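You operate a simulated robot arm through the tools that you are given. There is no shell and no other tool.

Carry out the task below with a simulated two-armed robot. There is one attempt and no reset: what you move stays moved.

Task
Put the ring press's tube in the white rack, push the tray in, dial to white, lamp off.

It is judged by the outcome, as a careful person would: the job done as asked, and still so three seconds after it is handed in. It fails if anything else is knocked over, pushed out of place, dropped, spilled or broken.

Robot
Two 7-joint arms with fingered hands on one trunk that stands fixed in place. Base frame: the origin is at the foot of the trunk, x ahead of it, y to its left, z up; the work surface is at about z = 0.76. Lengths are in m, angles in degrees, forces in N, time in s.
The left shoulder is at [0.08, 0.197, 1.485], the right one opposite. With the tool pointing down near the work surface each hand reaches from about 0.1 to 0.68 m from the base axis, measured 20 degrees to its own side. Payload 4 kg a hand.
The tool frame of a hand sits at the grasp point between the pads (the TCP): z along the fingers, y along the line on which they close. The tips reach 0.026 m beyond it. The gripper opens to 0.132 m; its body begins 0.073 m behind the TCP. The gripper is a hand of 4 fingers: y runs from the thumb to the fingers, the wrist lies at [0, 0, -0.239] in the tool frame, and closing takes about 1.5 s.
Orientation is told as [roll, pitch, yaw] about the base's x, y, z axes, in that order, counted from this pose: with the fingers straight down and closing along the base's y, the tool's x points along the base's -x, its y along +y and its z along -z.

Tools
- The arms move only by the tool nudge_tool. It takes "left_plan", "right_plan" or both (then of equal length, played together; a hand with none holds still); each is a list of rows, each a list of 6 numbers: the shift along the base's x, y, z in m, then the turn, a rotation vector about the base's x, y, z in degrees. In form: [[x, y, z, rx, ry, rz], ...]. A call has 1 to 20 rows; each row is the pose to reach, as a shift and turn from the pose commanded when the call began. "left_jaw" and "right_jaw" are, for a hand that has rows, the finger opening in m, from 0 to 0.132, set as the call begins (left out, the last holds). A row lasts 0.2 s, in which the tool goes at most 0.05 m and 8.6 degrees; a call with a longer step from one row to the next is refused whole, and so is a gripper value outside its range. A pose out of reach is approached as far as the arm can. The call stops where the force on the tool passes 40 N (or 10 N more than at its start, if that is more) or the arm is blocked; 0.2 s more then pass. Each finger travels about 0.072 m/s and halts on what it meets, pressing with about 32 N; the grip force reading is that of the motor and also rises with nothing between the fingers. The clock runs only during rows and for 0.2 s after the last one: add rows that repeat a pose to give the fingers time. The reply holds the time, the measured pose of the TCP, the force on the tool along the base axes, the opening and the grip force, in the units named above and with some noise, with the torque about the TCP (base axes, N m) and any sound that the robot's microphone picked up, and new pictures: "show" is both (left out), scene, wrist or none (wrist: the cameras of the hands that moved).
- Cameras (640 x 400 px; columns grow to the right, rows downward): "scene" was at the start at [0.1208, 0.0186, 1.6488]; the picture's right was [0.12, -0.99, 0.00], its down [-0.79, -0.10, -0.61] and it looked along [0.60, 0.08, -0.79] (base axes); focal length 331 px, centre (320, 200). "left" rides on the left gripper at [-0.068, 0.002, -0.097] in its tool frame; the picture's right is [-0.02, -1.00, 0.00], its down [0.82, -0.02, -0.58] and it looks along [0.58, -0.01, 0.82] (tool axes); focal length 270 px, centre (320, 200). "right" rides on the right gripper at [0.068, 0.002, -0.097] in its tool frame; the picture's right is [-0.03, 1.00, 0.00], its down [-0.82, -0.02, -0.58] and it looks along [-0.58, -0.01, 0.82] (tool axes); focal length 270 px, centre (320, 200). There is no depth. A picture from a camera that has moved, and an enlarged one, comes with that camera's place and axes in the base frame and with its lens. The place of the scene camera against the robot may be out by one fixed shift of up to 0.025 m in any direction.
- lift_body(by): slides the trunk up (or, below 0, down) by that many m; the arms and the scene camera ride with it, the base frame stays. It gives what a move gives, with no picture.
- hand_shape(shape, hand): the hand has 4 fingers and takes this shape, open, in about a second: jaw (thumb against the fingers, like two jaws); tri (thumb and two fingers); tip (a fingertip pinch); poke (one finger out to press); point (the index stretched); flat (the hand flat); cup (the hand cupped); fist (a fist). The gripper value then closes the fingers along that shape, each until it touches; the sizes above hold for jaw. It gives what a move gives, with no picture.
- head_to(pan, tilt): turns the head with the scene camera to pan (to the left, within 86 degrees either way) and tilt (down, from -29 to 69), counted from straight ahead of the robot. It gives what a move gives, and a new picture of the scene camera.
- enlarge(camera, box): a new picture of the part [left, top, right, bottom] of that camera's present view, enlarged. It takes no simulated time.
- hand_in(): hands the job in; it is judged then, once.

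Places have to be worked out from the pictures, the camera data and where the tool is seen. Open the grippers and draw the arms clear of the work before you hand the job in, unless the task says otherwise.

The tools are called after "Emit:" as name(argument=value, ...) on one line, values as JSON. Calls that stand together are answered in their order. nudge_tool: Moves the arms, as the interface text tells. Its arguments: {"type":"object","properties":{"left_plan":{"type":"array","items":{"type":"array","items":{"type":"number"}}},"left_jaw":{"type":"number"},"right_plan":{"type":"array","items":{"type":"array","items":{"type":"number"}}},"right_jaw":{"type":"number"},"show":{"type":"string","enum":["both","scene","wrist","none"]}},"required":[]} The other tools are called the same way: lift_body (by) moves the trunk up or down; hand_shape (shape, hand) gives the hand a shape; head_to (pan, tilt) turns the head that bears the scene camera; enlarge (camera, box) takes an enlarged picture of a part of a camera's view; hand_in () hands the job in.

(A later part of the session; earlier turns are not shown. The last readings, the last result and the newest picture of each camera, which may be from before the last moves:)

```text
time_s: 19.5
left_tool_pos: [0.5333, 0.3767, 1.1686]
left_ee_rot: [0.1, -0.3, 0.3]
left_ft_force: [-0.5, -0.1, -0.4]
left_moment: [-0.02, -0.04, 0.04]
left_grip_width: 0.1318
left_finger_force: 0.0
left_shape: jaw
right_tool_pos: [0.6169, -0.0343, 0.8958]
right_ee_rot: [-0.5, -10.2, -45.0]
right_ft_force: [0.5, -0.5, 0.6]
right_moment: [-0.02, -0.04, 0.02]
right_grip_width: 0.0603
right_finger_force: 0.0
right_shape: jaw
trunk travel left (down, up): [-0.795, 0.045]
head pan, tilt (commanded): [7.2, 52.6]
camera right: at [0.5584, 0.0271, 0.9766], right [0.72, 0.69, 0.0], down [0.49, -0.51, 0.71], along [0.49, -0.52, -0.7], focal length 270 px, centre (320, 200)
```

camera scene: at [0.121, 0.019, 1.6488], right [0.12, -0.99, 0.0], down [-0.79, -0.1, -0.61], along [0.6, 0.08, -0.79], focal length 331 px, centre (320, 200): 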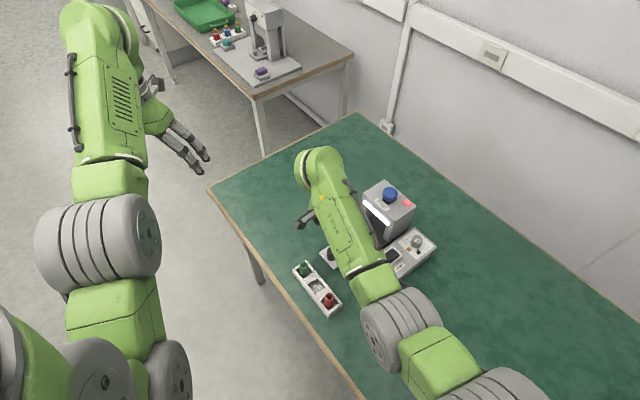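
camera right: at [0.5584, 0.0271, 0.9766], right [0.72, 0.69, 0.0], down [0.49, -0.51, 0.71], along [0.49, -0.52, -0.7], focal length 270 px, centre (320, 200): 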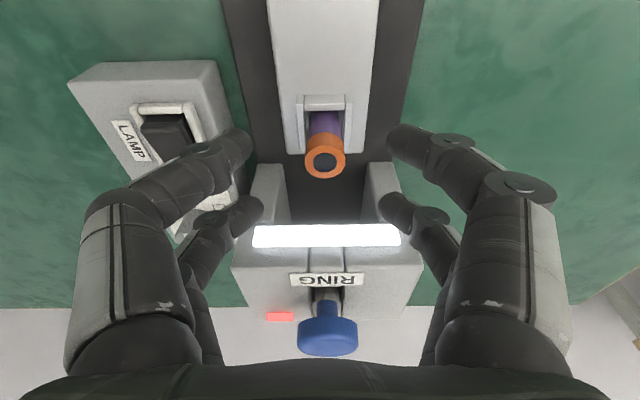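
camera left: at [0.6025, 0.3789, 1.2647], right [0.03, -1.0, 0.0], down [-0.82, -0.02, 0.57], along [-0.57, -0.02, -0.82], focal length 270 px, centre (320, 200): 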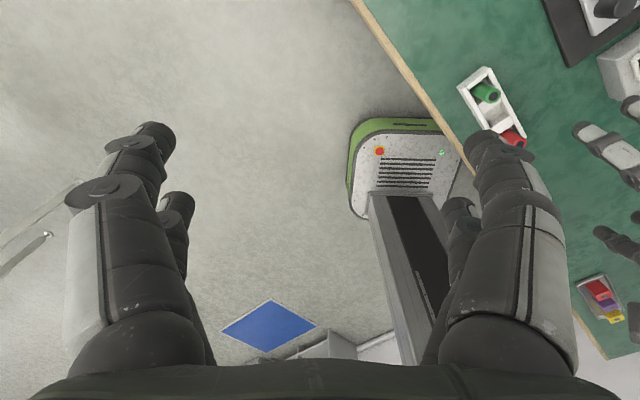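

The tube top is at about (0.634,-0.046), slightly to the +n side of the fingers. I'll correct by (0.003,0.001) and go down so the front pair straddles the tube above the pocket walls.

Emit:
nudge_tool(right_plan=[[0.003, 0.001, -0.015, 0, 0, 0], [0.003, 0.001, -0.035, 0, 0, 0], [0.003, 0.001, -0.055, 0, 0, 0], [0.003, 0.001, -0.067, 0, 0, 0]], show="wrist")

Emit:
enlarge(camera="right", box=[200, 120, 440, 320])

```text
time_s: 20.5
left_tool_pos: [0.5334, 0.3764, 1.17]
left_ee_rot: [0.1, -0.3, 0.2]
left_ft_force: [0.0, -0.4, -0.4]
left_moment: [-0.02, 0.04, -0.04]
left_grip_width: 0.1319
left_finger_force: 0.1
left_shape: jaw
right_tool_pos: [0.622, -0.0342, 0.8261]
right_ee_rot: [-0.5, -10.1, -44.9]
right_ft_force: [0.1, -0.9, 0.6]
right_moment: [0.01, 0.01, 0.01]
right_grip_width: 0.0604
right_finger_force: 0.0
right_shape: jaw
trunk travel left (down, up): [-0.795, 0.045]
head pan, tilt (commanded): [7.2, 52.6]
camera right: at [0.5608, 0.0281, 0.9095], right [0.72, 0.69, 0.0], down [0.49, -0.51, 0.71], along [0.49, -0.52, -0.7], focal length 270 px, centre (320, 200)
```

right: 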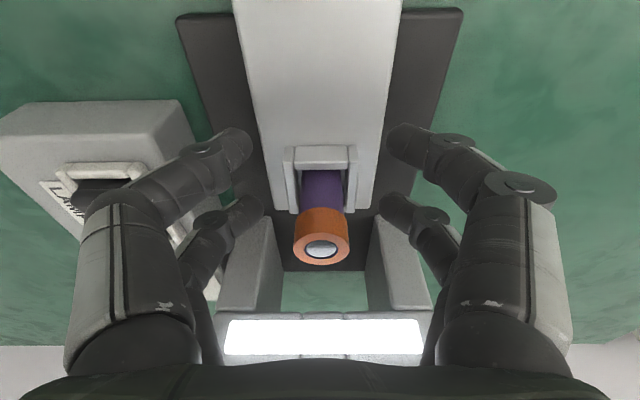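

```text
2.00 times, centred on (320, 220) of right
camera zoom: at [0.5608, 0.0281, 0.9095], right [0.72, 0.69, 0.0], down [0.49, -0.51, 0.71], along [0.49, -0.52, -0.7], focal length 541 px, centre (320, 160)
```

zoom: 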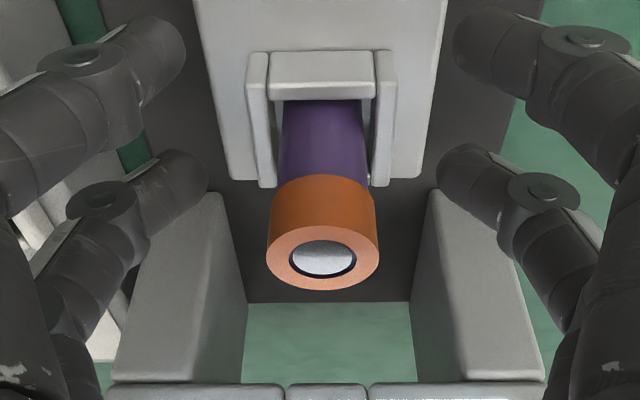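

The front fingertips are level with the purple section just below the ring, about 2 mm too far in. I'll shift back slightly and close on the tube.

Emit:
nudge_tool(right_plan=[[-0.0015, 0.0015, 0, 0, 0, 0], [-0.0015, 0.0015, 0, 0, 0, 0], [-0.0015, 0.0015, 0, 0, 0, 0], [-0.0015, 0.0015, 0, 0, 0, 0], [-0.0015, 0.0015, 0, 0, 0, 0], [-0.0015, 0.0015, 0, 0, 0, 0]], right_jaw=0.01, show="wrist")

Emit:
enlarge(camera="right", box=[200, 120, 440, 320])

```text
time_s: 21.9
left_tool_pos: [0.5324, 0.3782, 1.1697]
left_ee_rot: [0.1, -0.3, 0.2]
left_ft_force: [0.2, 0.3, -0.1]
left_moment: [-0.01, 0.03, 0.0]
left_grip_width: 0.1319
left_finger_force: 0.0
left_shape: jaw
right_tool_pos: [0.6183, -0.0323, 0.8279]
right_ee_rot: [-0.4, -10.2, -44.7]
right_ft_force: [0.8, 0.3, 3.1]
right_moment: [-0.07, -0.05, 0.0]
right_grip_width: 0.0117
right_finger_force: 0.0
right_shape: jaw
trunk travel left (down, up): [-0.795, 0.045]
head pan, tilt (commanded): [7.2, 52.6]
camera right: at [0.559, 0.0298, 0.9102], right [0.72, 0.69, 0.0], down [0.49, -0.51, 0.71], along [0.49, -0.52, -0.7], focal length 270 px, centre (320, 200)
```

right: 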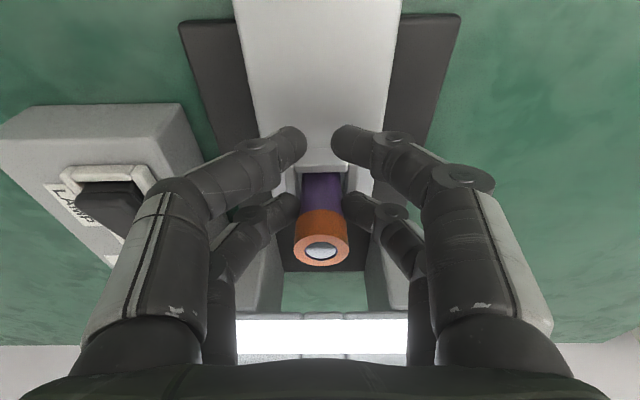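

```text
2.00 times, centred on (320, 220) of right
camera zoom: at [0.559, 0.0298, 0.9102], right [0.72, 0.69, 0.0], down [0.49, -0.51, 0.71], along [0.49, -0.52, -0.7], focal length 541 px, centre (320, 160)
```

zoom: 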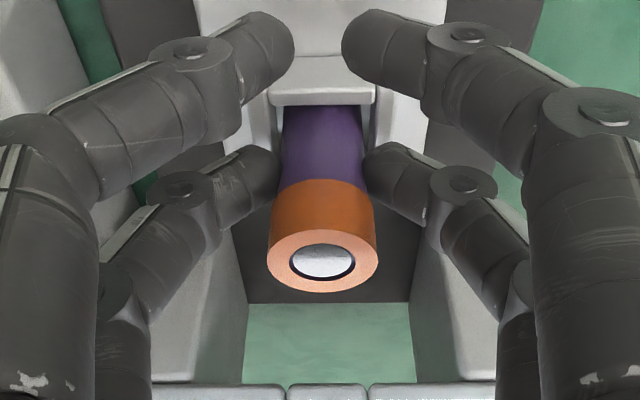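

The front tips seem to touch the tube, but the grip force reads zero at the commanded width. I'll command full closure to press.

Emit:
nudge_tool(right_plan=[[0, 0, 0, 0, 0, 0], [0, 0, 0, 0, 0, 0], [0, 0, 0, 0, 0, 0], [0, 0, 0, 0, 0, 0]], right_jaw=0.0, show="wrist")

Emit:
enlarge(camera="right", box=[200, 120, 440, 320])

```text
time_s: 22.9
left_tool_pos: [0.5341, 0.3771, 1.1688]
left_ee_rot: [0.1, -0.3, 0.2]
left_ft_force: [0.6, -0.2, -1.0]
left_moment: [0.01, 0.0, -0.01]
left_grip_width: 0.1316
left_finger_force: 0.1
left_shape: jaw
right_tool_pos: [0.6188, -0.0318, 0.8271]
right_ee_rot: [-0.5, -10.2, -44.7]
right_ft_force: [0.0, 0.5, -1.0]
right_moment: [0.02, -0.02, -0.01]
right_grip_width: 0.0
right_finger_force: 31.9
right_shape: jaw
trunk travel left (down, up): [-0.795, 0.045]
head pan, tilt (commanded): [7.2, 52.6]
camera right: at [0.559, 0.0297, 0.9098], right [0.72, 0.69, 0.0], down [0.49, -0.51, 0.71], along [0.49, -0.52, -0.7], focal length 270 px, centre (320, 200)
```

right: 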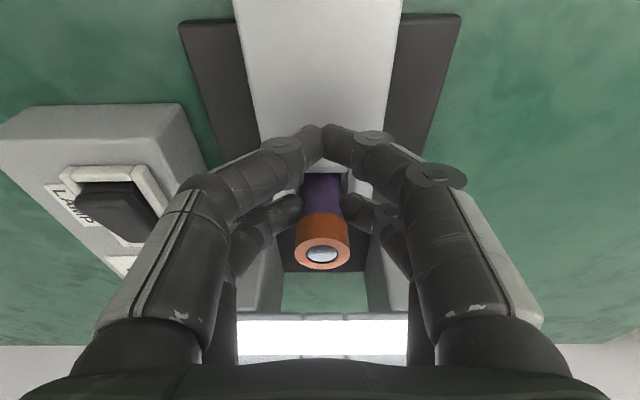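

```text
2.00 times, centred on (320, 220) of right
camera zoom: at [0.559, 0.0297, 0.9098], right [0.72, 0.69, 0.0], down [0.49, -0.51, 0.71], along [0.49, -0.52, -0.7], focal length 541 px, centre (320, 160)
```

zoom: 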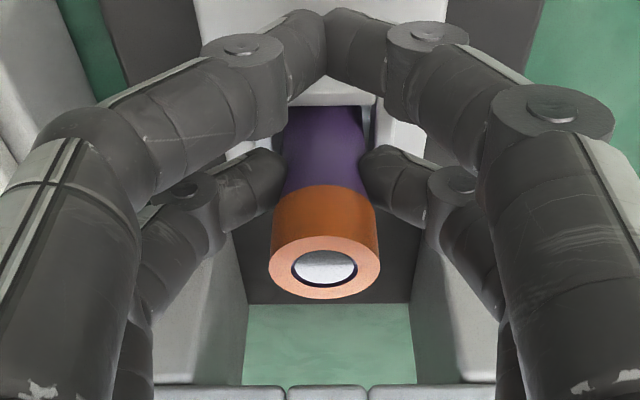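

The front pair now pinches the tube just under the ring, so the ring also rests on the fingertips. I'll lift gently and check that the tube follows.

Emit:
nudge_tool(right_plan=[[0, 0, 0.004, 0, 0, 0], [0, 0, 0.01, 0, 0, 0], [0, 0, 0.016, 0, 0, 0]], show="wrist")

Emit:
enlarge(camera="right", box=[200, 120, 440, 320])

```text
time_s: 23.7
left_tool_pos: [0.5343, 0.3763, 1.1691]
left_ee_rot: [0.1, -0.3, 0.1]
left_ft_force: [0.6, 0.3, -0.3]
left_moment: [0.0, -0.01, -0.01]
left_grip_width: 0.1316
left_finger_force: 0.0
left_shape: jaw
right_tool_pos: [0.619, -0.0316, 0.8429]
right_ee_rot: [-0.4, -10.1, -44.9]
right_ft_force: [-0.7, -0.9, -0.6]
right_moment: [0.0, 0.0, 0.01]
right_grip_width: 0.0
right_finger_force: 31.6
right_shape: jaw
trunk travel left (down, up): [-0.795, 0.045]
head pan, tilt (commanded): [7.2, 52.6]
camera right: at [0.5592, 0.0298, 0.9255], right [0.72, 0.69, 0.0], down [0.49, -0.51, 0.71], along [0.49, -0.52, -0.7], focal length 270 px, centre (320, 200)
```

right: 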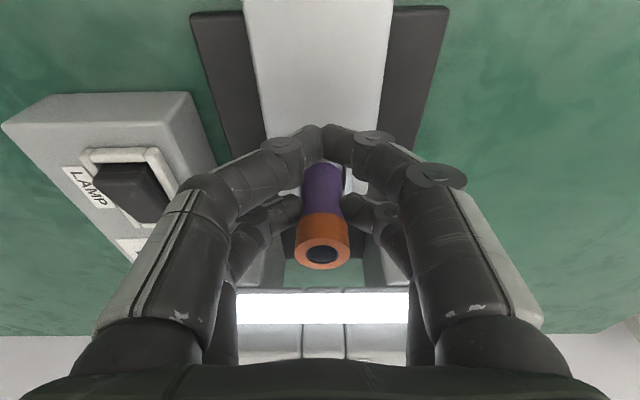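

```text
2.00 times, centred on (320, 220) of right
camera zoom: at [0.5592, 0.0298, 0.9255], right [0.72, 0.69, 0.0], down [0.49, -0.51, 0.71], along [0.49, -0.52, -0.7], focal length 541 px, centre (320, 160)
```

zoom: 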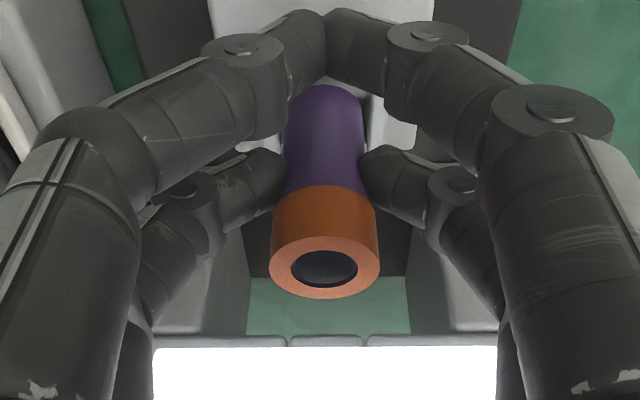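

The tube is lifted with the hand and stays steady. I triangulated the rack's middle pocket centre at about (0.460,0.066); the rack axis runs at 45°, with red at (0.420,0.027) and green at (0.499,0.106). I'll lift and carry the tube over there.

Emit:
nudge_tool(right_plan=[[0, 0, 0.025, 0, 0, 0], [0, 0, 0.05, 0, 0, 0], [0, 0, 0.075, 0, 0, 0], [-0.01, 0.006, 0.087, 0, 0, 0], [-0.033, 0.021, 0.087, 0, 0, 0], [-0.06, 0.038, 0.087, 0, 0, 0], [-0.087, 0.055, 0.087, 0, 0, 0], [-0.114, 0.073, 0.087, 0, 0, 0], [-0.14, 0.09, 0.087, 0, 0, 0], [-0.16, 0.103, 0.087, 0, 0, 0], [-0.17, 0.109, 0.087, 0, 0, 0], [-0.1735, 0.1118, 0.087, 0, 0, 0]], show="both")

```text
time_s: 26.3
left_tool_pos: [0.5345, 0.3776, 1.1701]
left_ee_rot: [0.1, -0.3, 0.1]
left_ft_force: [-0.5, 0.0, -0.6]
left_moment: [0.01, 0.02, -0.01]
left_grip_width: 0.1318
left_finger_force: 0.0
left_shape: jaw
right_tool_pos: [0.4454, 0.0804, 0.9305]
right_ee_rot: [-0.5, -10.1, -45.0]
right_ft_force: [0.0, 0.0, -0.3]
right_moment: [-0.02, 0.03, 0.05]
right_grip_width: 0.0
right_finger_force: 32.1
right_shape: jaw
trunk travel left (down, up): [-0.795, 0.045]
head pan, tilt (commanded): [7.2, 52.6]
camera scene: at [0.1209, 0.0188, 1.6488], right [0.12, -0.99, 0.0], down [-0.79, -0.1, -0.61], along [0.6, 0.08, -0.79], focal length 331 px, centre (320, 200)
camera right: at [0.3858, 0.1427, 1.0129], right [0.72, 0.69, 0.0], down [0.49, -0.51, 0.71], along [0.49, -0.52, -0.7], focal length 270 px, centre (320, 200)
```

scene: 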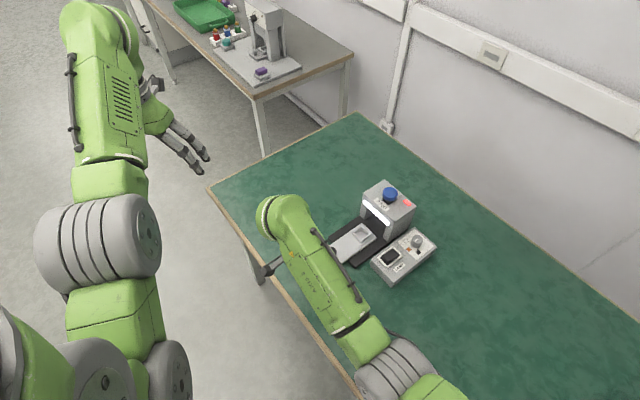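
right: 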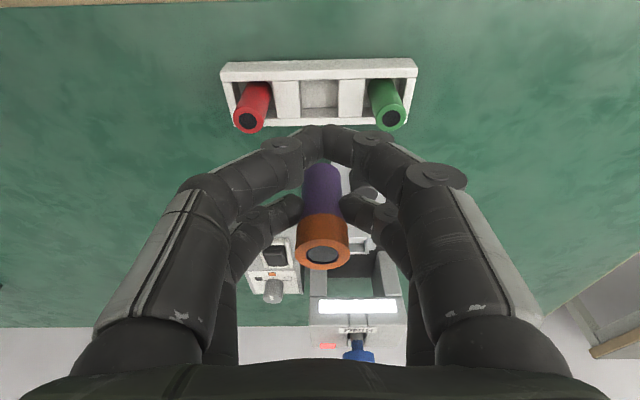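

The tube is carried and hanging vertically. The rack shows near the top of the wrist view, so I'll enlarge it to refine the pocket position.

Emit:
enlarge(camera="right", box=[200, 40, 440, 190])

Emit:
enlarge(camera="right", box=[240, 120, 400, 280])

Emit:
enlarge(camera="scene", box=[310, 170, 450, 290])

```text
2.67 times, centred on (320, 115) of right
camera zoom: at [0.3858, 0.1427, 1.0129], right [0.72, 0.69, 0.0], down [0.49, -0.51, 0.71], along [0.49, -0.52, -0.7], focal length 721 px, centre (320, 427)
```

zoom: 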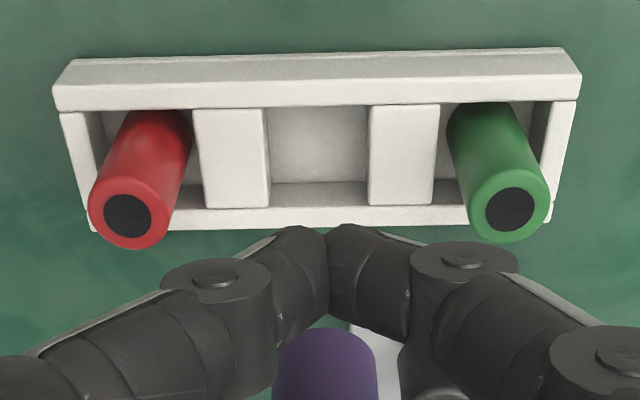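

```text
2.50 times, centred on (320, 200) of right
camera zoom: at [0.3858, 0.1427, 1.0129], right [0.72, 0.69, 0.0], down [0.49, -0.51, 0.71], along [0.49, -0.52, -0.7], focal length 676 px, centre (320, 200)
```

zoom: 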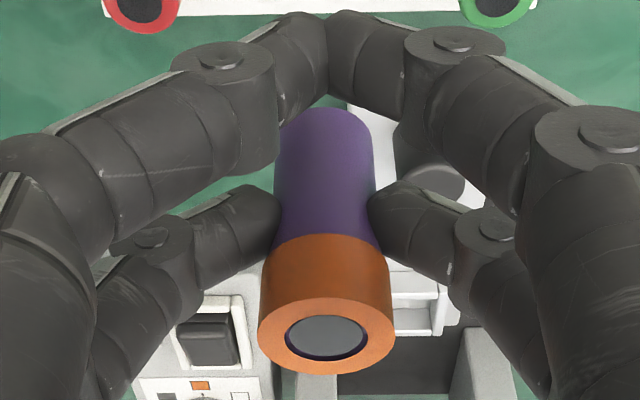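

```text
3.33 times, centred on (380, 230) of scene
camera zoom: at [0.1209, 0.0188, 1.6488], right [0.12, -0.99, 0.0], down [-0.79, -0.1, -0.61], along [0.6, 0.08, -0.79], focal length 1104 px, centre (120, 100)
```

zoom: 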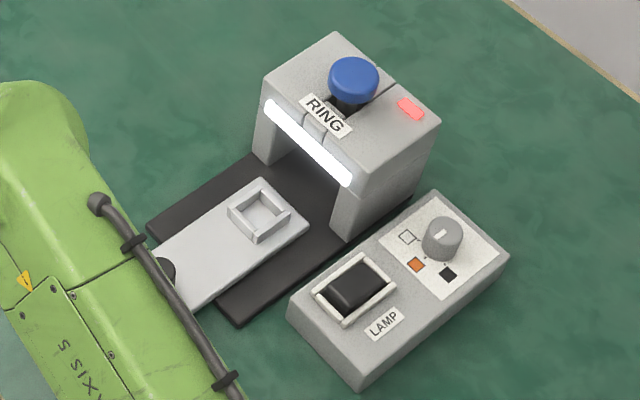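

The empty tray pocket has four walls, and the rack pocket lines up under the tube within about 2 mm. However, with this low grip the finger joints (about 0.05 m to each side) would hit the red and green tubes before mine could seat. I'll put the tube back in the tray pocket by retracing the path and regrip it higher, on the ring.

Emit:
nudge_tool(right_plan=[[0.0135, -0.0088, 0, 0, 0, 0], [0.0335, -0.0218, 0, 0, 0, 0], [0.06, -0.039, 0, 0, 0, 0], [0.087, -0.056, 0, 0, 0, 0], [0.114, -0.073, 0, 0, 0, 0], [0.14, -0.09, 0, 0, 0, 0], [0.16, -0.103, 0, 0, 0, 0], [0.17, -0.1096, 0, 0, 0, 0], [0.1735, -0.1118, 0, 0, 0, 0], [0.1735, -0.1118, -0.025, 0, 0, 0], [0.1735, -0.1118, -0.055, 0, 0, 0], [0.1735, -0.1118, -0.08, 0, 0, 0]], show="wrist")

Emit:
enlarge(camera="right", box=[200, 80, 440, 300])

```text
time_s: 28.9
left_tool_pos: [0.5352, 0.3773, 1.1684]
left_ee_rot: [0.1, -0.3, 0.2]
left_ft_force: [0.0, 0.6, 0.8]
left_moment: [0.03, 0.04, 0.0]
left_grip_width: 0.1319
left_finger_force: 0.1
left_shape: jaw
right_tool_pos: [0.6201, -0.0342, 0.849]
right_ee_rot: [-0.3, -10.2, -44.9]
right_ft_force: [0.1, 0.0, 0.0]
right_moment: [0.01, 0.0, 0.0]
right_grip_width: 0.0
right_finger_force: 31.8
right_shape: jaw
trunk travel left (down, up): [-0.795, 0.045]
head pan, tilt (commanded): [7.2, 52.6]
camera right: at [0.5594, 0.0284, 0.9318], right [0.72, 0.69, 0.0], down [0.49, -0.51, 0.71], along [0.49, -0.52, -0.7], focal length 270 px, centre (320, 200)
```

right: 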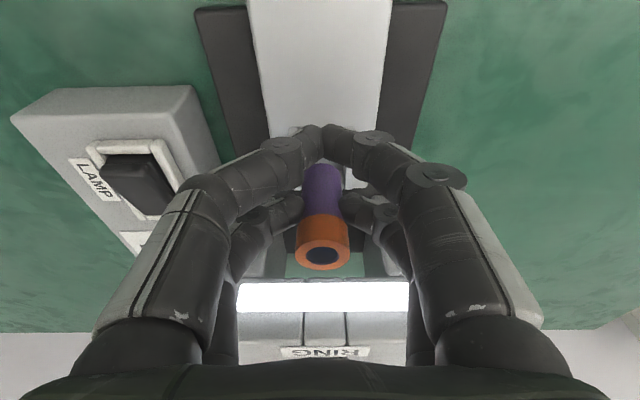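

```text
1.82 times, centred on (320, 190) of right
camera zoom: at [0.5594, 0.0284, 0.9318], right [0.72, 0.69, 0.0], down [0.49, -0.51, 0.71], along [0.49, -0.52, -0.7], focal length 491 px, centre (320, 218)
```

zoom: 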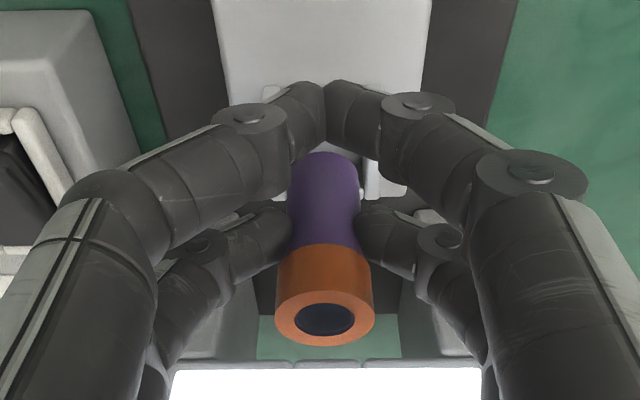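

It looks the same as during the lift. I'll go down the remaining 22 mm slowly, watching the force.

Emit:
nudge_tool(right_plan=[[0, 0, -0.005, 0, 0, 0], [0, 0, -0.01, 0, 0, 0], [0, 0, -0.015, 0, 0, 0], [0, 0, -0.019, 0, 0, 0], [0, 0, -0.0225, 0, 0, 0]], show="wrist")

Emit:
enlarge(camera="right", box=[200, 120, 440, 320])

```text
time_s: 30.1
left_tool_pos: [0.5345, 0.3768, 1.1689]
left_ee_rot: [0.2, -0.2, 0.3]
left_ft_force: [1.1, 0.1, -0.2]
left_moment: [-0.02, 0.03, -0.02]
left_grip_width: 0.1319
left_finger_force: 0.2
left_shape: jaw
right_tool_pos: [0.6191, -0.0327, 0.8257]
right_ee_rot: [-0.6, -10.1, -44.7]
right_ft_force: [0.4, 0.3, -1.2]
right_moment: [-0.01, 0.0, -0.02]
right_grip_width: 0.0
right_finger_force: 31.6
right_shape: jaw
trunk travel left (down, up): [-0.795, 0.045]
head pan, tilt (commanded): [7.2, 52.6]
camera right: at [0.5601, 0.0298, 0.909], right [0.72, 0.69, 0.0], down [0.49, -0.51, 0.71], along [0.49, -0.52, -0.7], focal length 270 px, centre (320, 200)
```

right: 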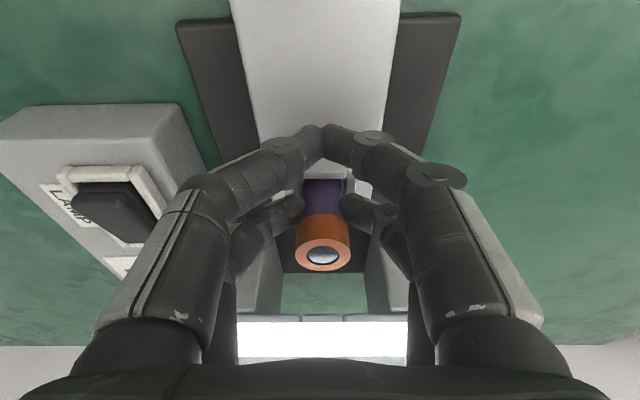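

```text
2.00 times, centred on (320, 220) of right
camera zoom: at [0.5601, 0.0298, 0.909], right [0.72, 0.69, 0.0], down [0.49, -0.51, 0.71], along [0.49, -0.52, -0.7], focal length 541 px, centre (320, 160)
```

zoom: 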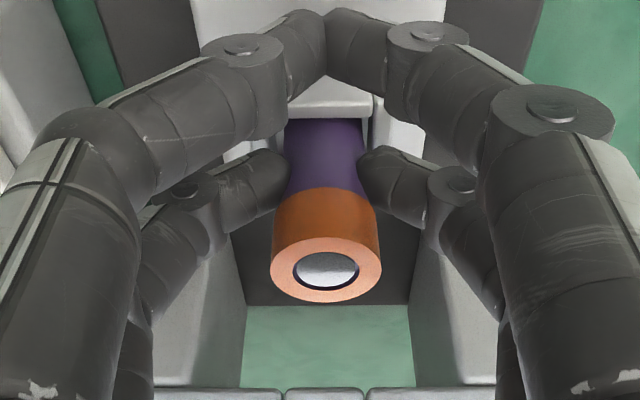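

The tube is back in its pocket with no contact force. I'll open, rise about 21 mm, and look before regripping on the ring.

Emit:
nudge_tool(right_plan=[[0, 0, 0, 0, 0, 0], [0, 0, 0, 0, 0, 0], [0, 0, 0, 0, 0, 0], [0, 0, 0.007, 0, 0, 0], [0, 0, 0.014, 0, 0, 0], [0, 0, 0.021, 0, 0, 0]], right_jaw=0.055, show="wrist")

Emit:
enlarge(camera="right", box=[200, 120, 440, 320])

```text
time_s: 31.5
left_tool_pos: [0.5335, 0.3773, 1.1688]
left_ee_rot: [0.2, -0.3, 0.2]
left_ft_force: [-0.1, -0.4, 0.1]
left_moment: [0.02, 0.02, 0.03]
left_grip_width: 0.1321
left_finger_force: 0.1
left_shape: jaw
right_tool_pos: [0.6186, -0.0341, 0.8483]
right_ee_rot: [-0.5, -10.2, -44.8]
right_ft_force: [-0.7, 0.9, -0.5]
right_moment: [0.02, 0.0, 0.02]
right_grip_width: 0.0544
right_finger_force: 0.1
right_shape: jaw
trunk travel left (down, up): [-0.795, 0.045]
head pan, tilt (commanded): [7.2, 52.6]
camera right: at [0.5597, 0.0285, 0.9311], right [0.72, 0.69, 0.0], down [0.49, -0.51, 0.71], along [0.49, -0.52, -0.7], focal length 270 px, centre (320, 200)
```

right: 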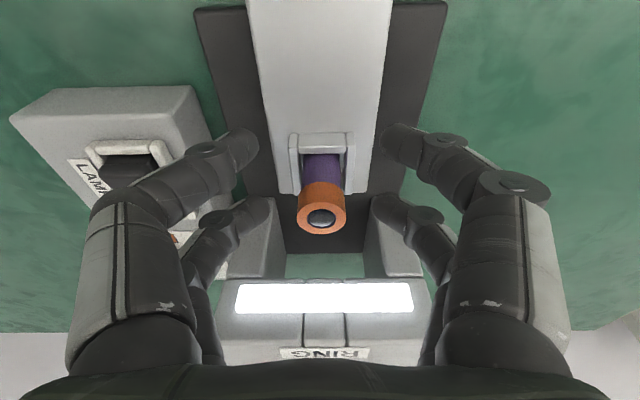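

```text
2.00 times, centred on (320, 220) of right
camera zoom: at [0.5597, 0.0285, 0.9311], right [0.72, 0.69, 0.0], down [0.49, -0.51, 0.71], along [0.49, -0.52, -0.7], focal length 541 px, centre (320, 160)
```

zoom: 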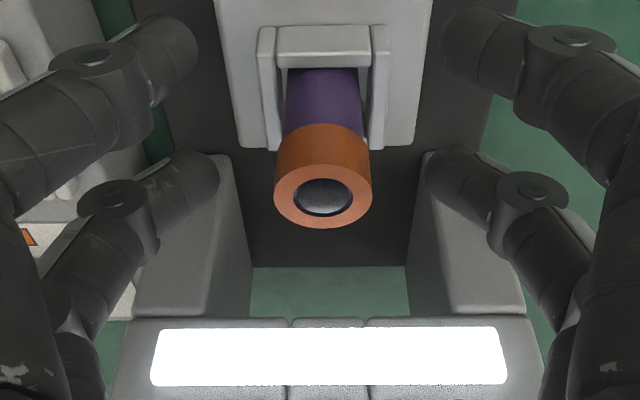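

The tube stands in its pocket, with the fingertips about 16 mm below its top. I'll move 3 mm towards the press to centre the front pair, then close on the ring.

Emit:
nudge_tool(right_plan=[[0.002, -0.002, 0, 0, 0, 0], [0.002, -0.002, 0, 0, 0, 0], [0.002, -0.002, 0, 0, 0, 0], [0.002, -0.002, 0, 0, 0, 0], [0.002, -0.002, 0, 0, 0, 0], [0.002, -0.002, 0, 0, 0, 0]], right_jaw=0.0, show="wrist")

Emit:
enlarge(camera="right", box=[200, 120, 440, 320])

```text
time_s: 32.9
left_tool_pos: [0.5337, 0.3766, 1.1693]
left_ee_rot: [0.1, -0.2, 0.2]
left_ft_force: [0.2, 0.0, -0.1]
left_moment: [-0.01, 0.02, 0.0]
left_grip_width: 0.1318
left_finger_force: 0.1
left_shape: jaw
right_tool_pos: [0.621, -0.0353, 0.848]
right_ee_rot: [-0.5, -10.1, -44.8]
right_ft_force: [-0.2, 0.0, -1.4]
right_moment: [0.0, 0.03, 0.02]
right_grip_width: 0.0001
right_finger_force: 31.5
right_shape: jaw
trunk travel left (down, up): [-0.795, 0.045]
head pan, tilt (commanded): [7.2, 52.6]
camera right: at [0.5618, 0.0267, 0.931], right [0.72, 0.69, 0.0], down [0.49, -0.51, 0.71], along [0.49, -0.52, -0.7], focal length 270 px, centre (320, 200)
```

right: 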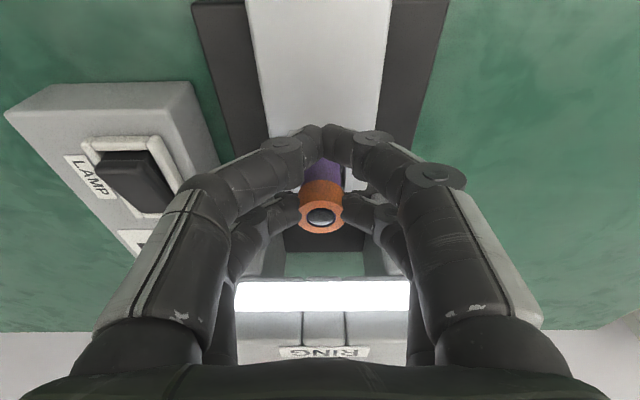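

```text
2.00 times, centred on (320, 220) of right
camera zoom: at [0.5618, 0.0267, 0.931], right [0.72, 0.69, 0.0], down [0.49, -0.51, 0.71], along [0.49, -0.52, -0.7], focal length 541 px, centre (320, 160)
```

zoom: 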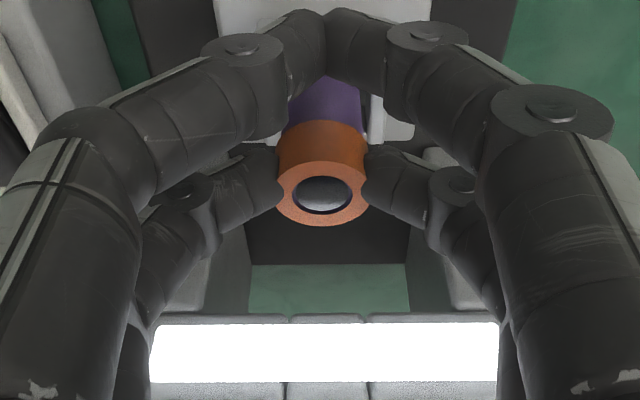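

The fingertips pinch the ring's sides near the top. I'll lift gently to test the hold.

Emit:
nudge_tool(right_plan=[[0, 0, 0.004, 0, 0, 0], [0, 0, 0.008, 0, 0, 0], [0, 0, 0.012, 0, 0, 0]], show="wrist")

Emit:
enlarge(camera="right", box=[200, 120, 440, 320])

```text
time_s: 33.7
left_tool_pos: [0.5341, 0.3771, 1.1682]
left_ee_rot: [0.1, -0.4, 0.2]
left_ft_force: [0.3, 0.7, -0.4]
left_moment: [0.01, 0.03, -0.01]
left_grip_width: 0.1318
left_finger_force: 0.1
left_shape: jaw
right_tool_pos: [0.621, -0.0359, 0.8606]
right_ee_rot: [-0.7, -10.1, -44.8]
right_ft_force: [-0.5, 0.0, -0.5]
right_moment: [0.03, -0.02, -0.01]
right_grip_width: 0.0
right_finger_force: 32.2
right_shape: jaw
trunk travel left (down, up): [-0.795, 0.045]
head pan, tilt (commanded): [7.2, 52.6]
camera right: at [0.5614, 0.0269, 0.9425], right [0.72, 0.69, 0.0], down [0.49, -0.51, 0.71], along [0.49, -0.52, -0.7], focal length 270 px, centre (320, 200)
```

right: 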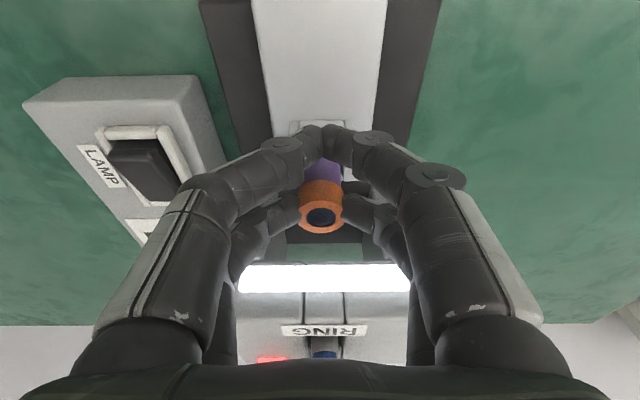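

```text
2.00 times, centred on (320, 220) of right
camera zoom: at [0.5614, 0.0269, 0.9425], right [0.72, 0.69, 0.0], down [0.49, -0.51, 0.71], along [0.49, -0.52, -0.7], focal length 541 px, centre (320, 160)
```

zoom: 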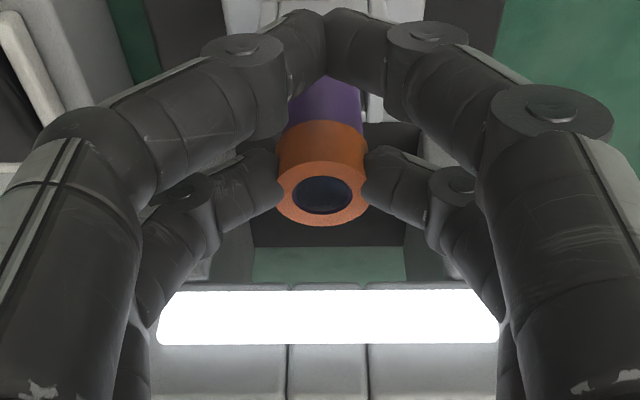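

The tube follows with the high ring grip. I'll lift it and carry it above the rack's middle pocket, yawing 10° so the finger joints stay clear of the red and green tubes.

Emit:
nudge_tool(right_plan=[[0, 0, 0.025, 0, 0, 0], [0, 0, 0.05, 0, 0, 0], [-0.006, 0.004, 0.068, 0, 0, 0], [-0.025, 0.016, 0.07, 0, 0, 1], [-0.05, 0.032, 0.07, 0, 0, 3], [-0.076, 0.048, 0.07, 0, 0, 5], [-0.102, 0.065, 0.07, 0, 0, 7], [-0.128, 0.081, 0.07, 0, 0, 8], [-0.15, 0.096, 0.07, 0, 0, 9], [-0.168, 0.107, 0.07, 0, 0, 10], [-0.177, 0.1127, 0.07, 0, 0, 10], [-0.177, 0.1127, 0.07, 0, 0, 10]], show="both")

Emit:
enlarge(camera="right", box=[200, 40, 440, 240])

```text
time_s: 36.3
left_tool_pos: [0.5327, 0.3777, 1.1692]
left_ee_rot: [0.1, -0.3, 0.2]
left_ft_force: [-0.2, 0.4, 0.0]
left_moment: [0.02, 0.02, 0.02]
left_grip_width: 0.132
left_finger_force: 0.2
left_shape: jaw
right_tool_pos: [0.443, 0.0777, 0.9327]
right_ee_rot: [-0.5, -10.2, -34.9]
right_ft_force: [0.3, 0.7, -0.8]
right_moment: [0.0, 0.03, 0.0]
right_grip_width: 0.0001
right_finger_force: 32.2
right_shape: jaw
trunk travel left (down, up): [-0.795, 0.045]
head pan, tilt (commanded): [7.2, 52.6]
camera scene: at [0.1211, 0.0188, 1.6488], right [0.12, -0.99, 0.0], down [-0.79, -0.1, -0.61], along [0.6, 0.08, -0.79], focal length 331 px, centre (320, 200)
camera right: at [0.374, 0.1278, 1.015], right [0.59, 0.81, 0.0], down [0.57, -0.41, 0.71], along [0.57, -0.42, -0.7], focal length 270 px, centre (320, 200)
```

scene: 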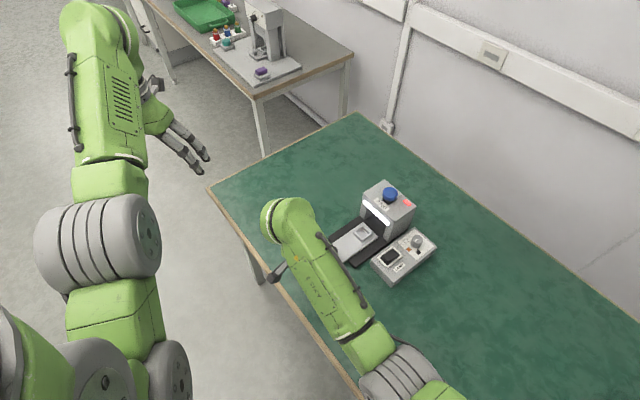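
right: 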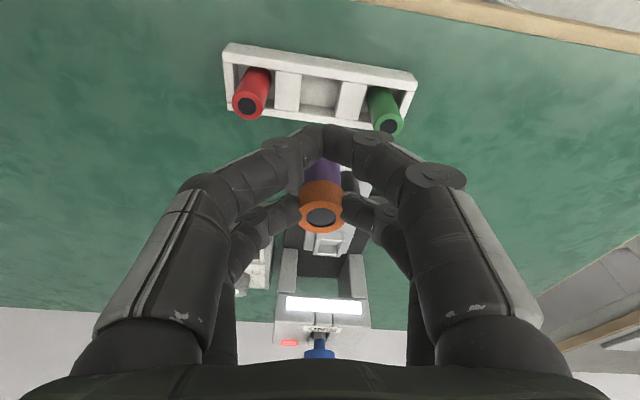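

```text
2.00 times, centred on (320, 140) of right
camera zoom: at [0.374, 0.1278, 1.015], right [0.59, 0.81, 0.0], down [0.57, -0.41, 0.71], along [0.57, -0.42, -0.7], focal length 541 px, centre (320, 320)
```

zoom: 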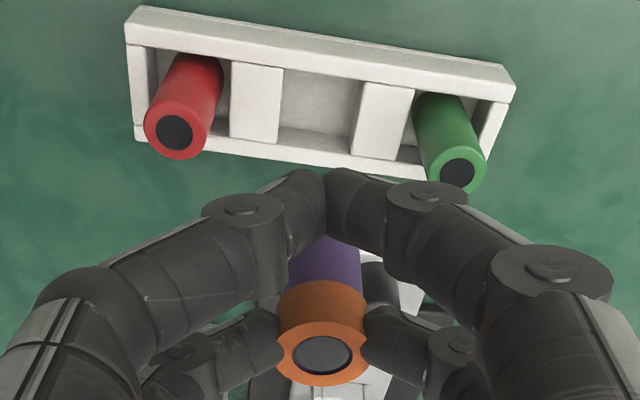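

Pocket and tube line up within about 1 mm in the view. I'll descend to just above the rack and check again.

Emit:
nudge_tool(right_plan=[[0.001, -0.0005, -0.025, 0, 0, 0], [0.001, -0.0005, -0.05, 0, 0, 0], [0.001, -0.0005, -0.073, 0, 0, 0]], show="both")

Emit:
enlarge(camera="right", box=[200, 80, 440, 280])

Emit:
enlarge(camera="left", box=[440, 40, 640, 200])

```text
time_s: 37.1
left_tool_pos: [0.5343, 0.3762, 1.1681]
left_ee_rot: [0.1, -0.2, 0.2]
left_ft_force: [0.1, -0.2, 0.2]
left_moment: [0.0, 0.0, 0.01]
left_grip_width: 0.1319
left_finger_force: 0.1
left_shape: jaw
right_tool_pos: [0.4469, 0.0766, 0.8567]
right_ee_rot: [-0.4, -10.2, -34.9]
right_ft_force: [-0.1, -0.6, -0.1]
right_moment: [0.01, 0.02, 0.0]
right_grip_width: 0.0
right_finger_force: 32.0
right_shape: jaw
trunk travel left (down, up): [-0.795, 0.045]
head pan, tilt (commanded): [7.2, 52.6]
camera scene: at [0.1212, 0.0189, 1.6488], right [0.12, -0.99, 0.0], down [-0.79, -0.1, -0.61], along [0.6, 0.08, -0.79], focal length 331 px, centre (320, 200)
camera right: at [0.377, 0.128, 0.9395], right [0.59, 0.81, 0.0], down [0.57, -0.41, 0.71], along [0.57, -0.42, -0.7], focal length 270 px, centre (320, 200)
```

scene: 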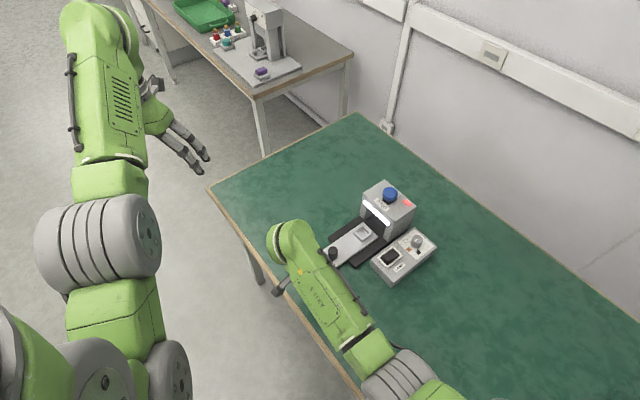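
right: 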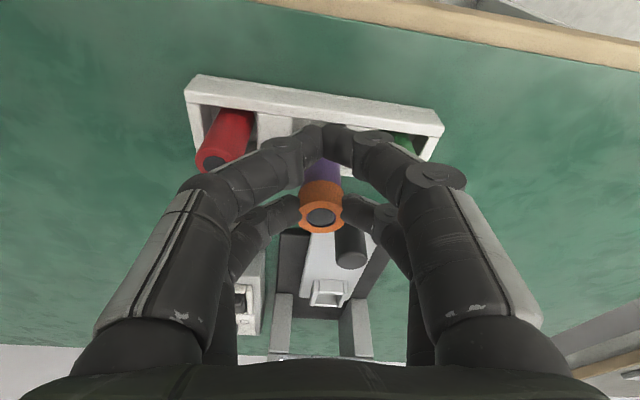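

```text
2.00 times, centred on (320, 180) of right
camera zoom: at [0.377, 0.128, 0.9395], right [0.59, 0.81, 0.0], down [0.57, -0.41, 0.71], along [0.57, -0.42, -0.7], focal length 541 px, centre (320, 240)
```

zoom: 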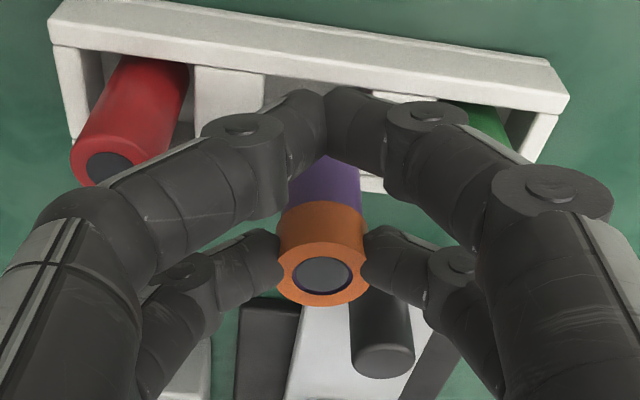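

```text
2.50 times, centred on (540, 120) of left
camera zoom: at [0.6016, 0.3779, 1.2657], right [0.03, -1.0, 0.0], down [-0.82, -0.02, 0.57], along [-0.57, -0.01, -0.82], focal length 676 px, centre (-230, 400)
```

zoom: 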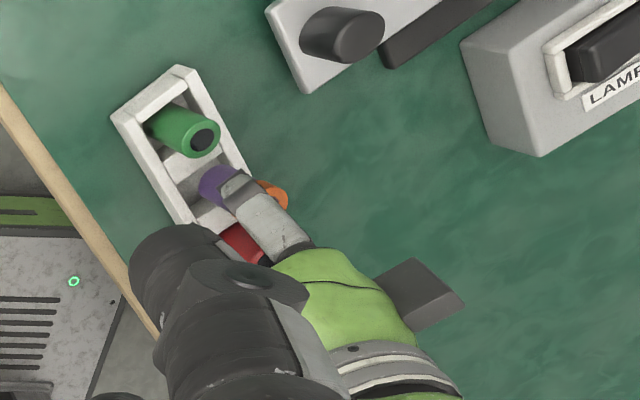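

The left wrist camera also sees the rack. I'll zoom there to check the tube against the pocket edges.

Emit:
enlarge(camera="left", box=[470, 60, 570, 150])

```text
4.44 times, centred on (520, 105) of left
camera zoom: at [0.6016, 0.3779, 1.2657], right [0.03, -1.0, 0.0], down [-0.82, -0.02, 0.57], along [-0.57, -0.01, -0.82], focal length 1201 px, centre (-569, 622)
```

zoom: 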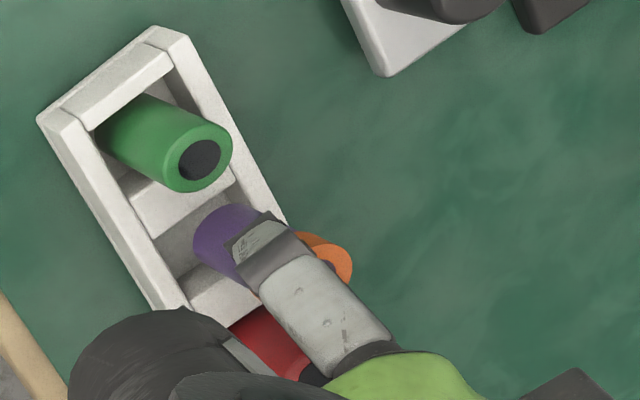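

The tube is centred over the pocket within 1–3 mm in both views. I'll lower it slowly into the pocket.

Emit:
nudge_tool(right_plan=[[0, 0, -0.004, 0, 0, 0], [0, 0, -0.008, 0, 0, 0], [0, 0, -0.012, 0, 0, 0], [0, 0, -0.015, 0, 0, 0]], show="wrist")

Emit:
enlarge(camera="left", box=[470, 60, 570, 150])

Emit:
enlarge(camera="right", box=[180, 60, 460, 280])

```text
time_s: 38.1
left_tool_pos: [0.5344, 0.3771, 1.1697]
left_ee_rot: [0.0, -0.3, 0.2]
left_ft_force: [-0.5, 0.6, 0.3]
left_moment: [0.01, 0.01, -0.04]
left_grip_width: 0.1318
left_finger_force: 0.1
left_shape: jaw
right_tool_pos: [0.4455, 0.0776, 0.8427]
right_ee_rot: [-0.4, -10.2, -34.8]
right_ft_force: [0.5, -0.3, -0.9]
right_moment: [0.01, 0.03, 0.01]
right_grip_width: 0.0
right_finger_force: 31.9
right_shape: jaw
trunk travel left (down, up): [-0.795, 0.045]
head pan, tilt (commanded): [7.2, 52.6]
camera right: at [0.3757, 0.1283, 0.9251], right [0.59, 0.81, 0.0], down [0.57, -0.41, 0.71], along [0.57, -0.42, -0.7], focal length 270 px, centre (320, 200)
```

right: 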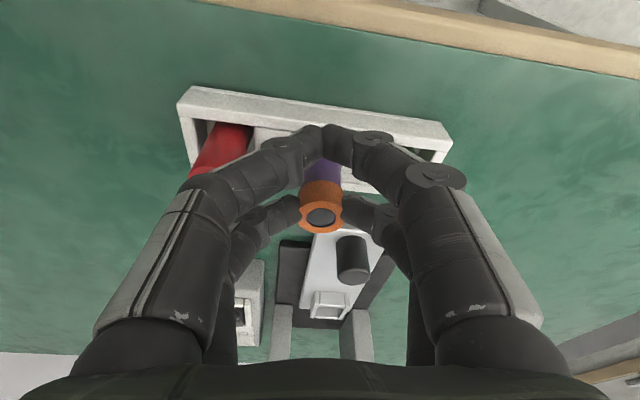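

```text
4.44 times, centred on (520, 105) of left
camera zoom: at [0.6014, 0.3778, 1.2658], right [0.03, -1.0, 0.0], down [-0.82, -0.02, 0.57], along [-0.57, -0.01, -0.82], focal length 1201 px, centre (-569, 622)
```

zoom: 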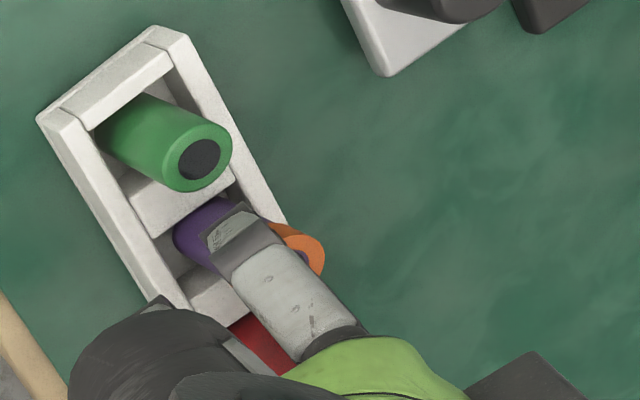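

```text
1.82 times, centred on (320, 170) of right
camera zoom: at [0.3757, 0.1283, 0.9251], right [0.59, 0.81, 0.0], down [0.57, -0.41, 0.71], along [0.57, -0.42, -0.7], focal length 491 px, centre (320, 254)
```

zoom: 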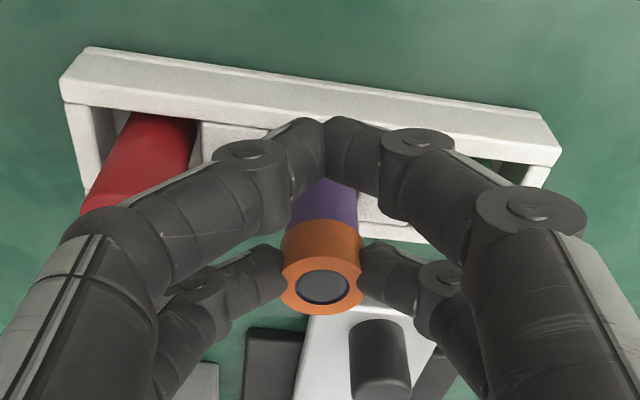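

The bottom of the tube is inside the pocket with no contact force, and the red and green tubes are untouched. I'll continue down in small steps.

Emit:
nudge_tool(right_plan=[[0, 0, -0.003, 0, 0, 0], [0, 0, -0.006, 0, 0, 0], [0, 0, -0.009, 0, 0, 0]], show="wrist")

Emit:
enlarge(camera="left", box=[470, 60, 570, 150])

Emit:
enlarge(camera="right", box=[180, 60, 460, 280])

```text
time_s: 38.9
left_tool_pos: [0.5335, 0.3777, 1.1684]
left_ee_rot: [0.1, -0.3, 0.1]
left_ft_force: [0.1, -0.4, 0.4]
left_moment: [0.0, 0.0, -0.02]
left_grip_width: 0.1318
left_finger_force: 0.0
left_shape: jaw
right_tool_pos: [0.4454, 0.0774, 0.8341]
right_ee_rot: [-0.5, -10.2, -34.9]
right_ft_force: [0.1, 0.2, -0.8]
right_moment: [0.0, 0.01, 0.0]
right_grip_width: 0.0002
right_finger_force: 31.9
right_shape: jaw
trunk travel left (down, up): [-0.795, 0.045]
head pan, tilt (commanded): [7.2, 52.6]
camera right: at [0.3759, 0.1286, 0.9165], right [0.59, 0.81, 0.0], down [0.57, -0.41, 0.71], along [0.57, -0.42, -0.7], focal length 270 px, centre (320, 200)
```

right: 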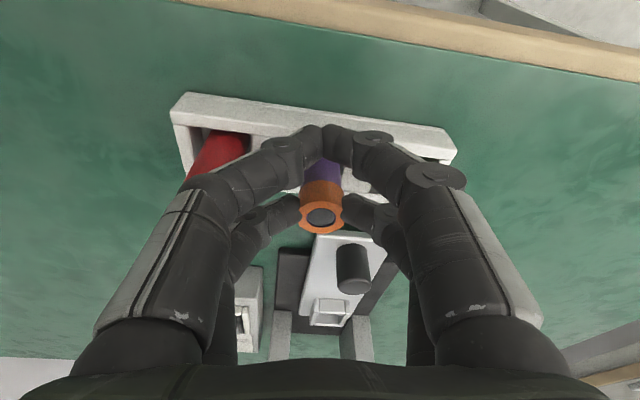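

```text
4.44 times, centred on (520, 105) of left
camera zoom: at [0.6014, 0.3778, 1.2657], right [0.03, -1.0, 0.0], down [-0.82, -0.02, 0.57], along [-0.57, -0.01, -0.82], focal length 1201 px, centre (-569, 622)
```

zoom: 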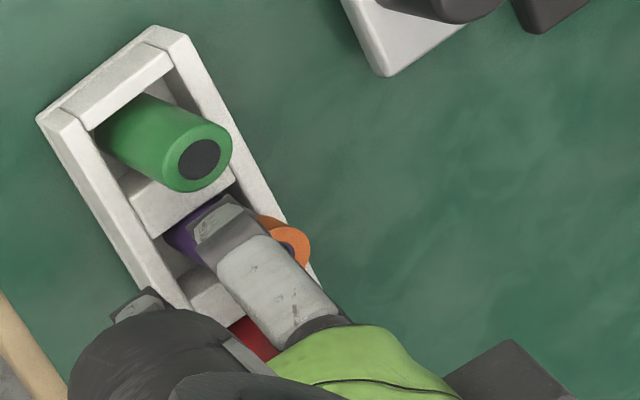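

```text
1.82 times, centred on (320, 170) of right
camera zoom: at [0.3759, 0.1286, 0.9165], right [0.59, 0.81, 0.0], down [0.57, -0.41, 0.71], along [0.57, -0.42, -0.7], focal length 491 px, centre (320, 254)
```

zoom: 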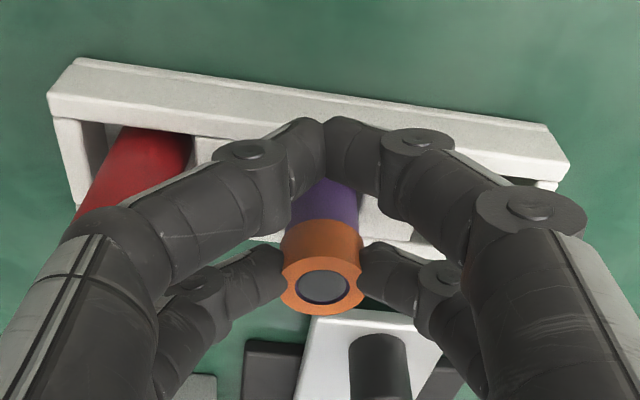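

Still no contact. I'll go 3 mm further, then open only slightly to let the tube settle.

Emit:
nudge_tool(right_plan=[[0, 0, -0.0015, 0, 0, 0], [0, 0, -0.003, 0, 0, 0], [0, 0, -0.0035, 0, 0, 0]], show="none")

Emit:
enlarge(camera="left", box=[470, 60, 570, 150])

```text
time_s: 39.7
left_tool_pos: [0.5322, 0.3764, 1.1691]
left_ee_rot: [0.1, -0.2, 0.2]
left_ft_force: [0.1, -0.4, -0.8]
left_moment: [-0.03, 0.0, -0.05]
left_grip_width: 0.1314
left_finger_force: 0.0
left_shape: jaw
right_tool_pos: [0.4446, 0.0778, 0.831]
right_ee_rot: [-0.4, -10.2, -34.8]
right_ft_force: [-0.1, 0.1, 4.0]
right_moment: [-0.08, -0.06, -0.01]
right_grip_width: 0.0003
right_finger_force: 31.8
right_shape: jaw
trunk travel left (down, up): [-0.795, 0.045]
head pan, tilt (commanded): [7.2, 52.6]
```

```text
4.44 times, centred on (520, 105) of left
camera zoom: at [0.6006, 0.3776, 1.2663], right [0.03, -1.0, 0.0], down [-0.82, -0.02, 0.57], along [-0.57, -0.01, -0.82], focal length 1201 px, centre (-569, 622)
```

zoom: 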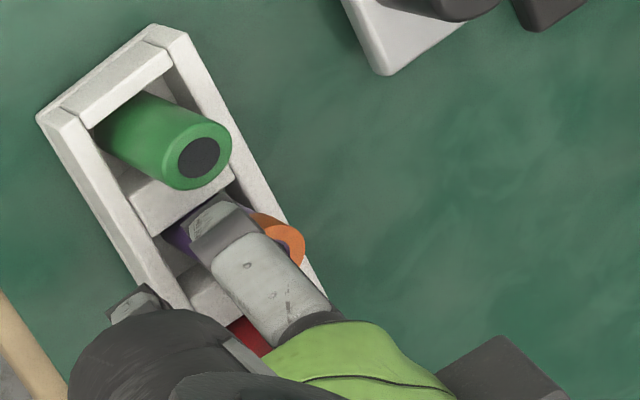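

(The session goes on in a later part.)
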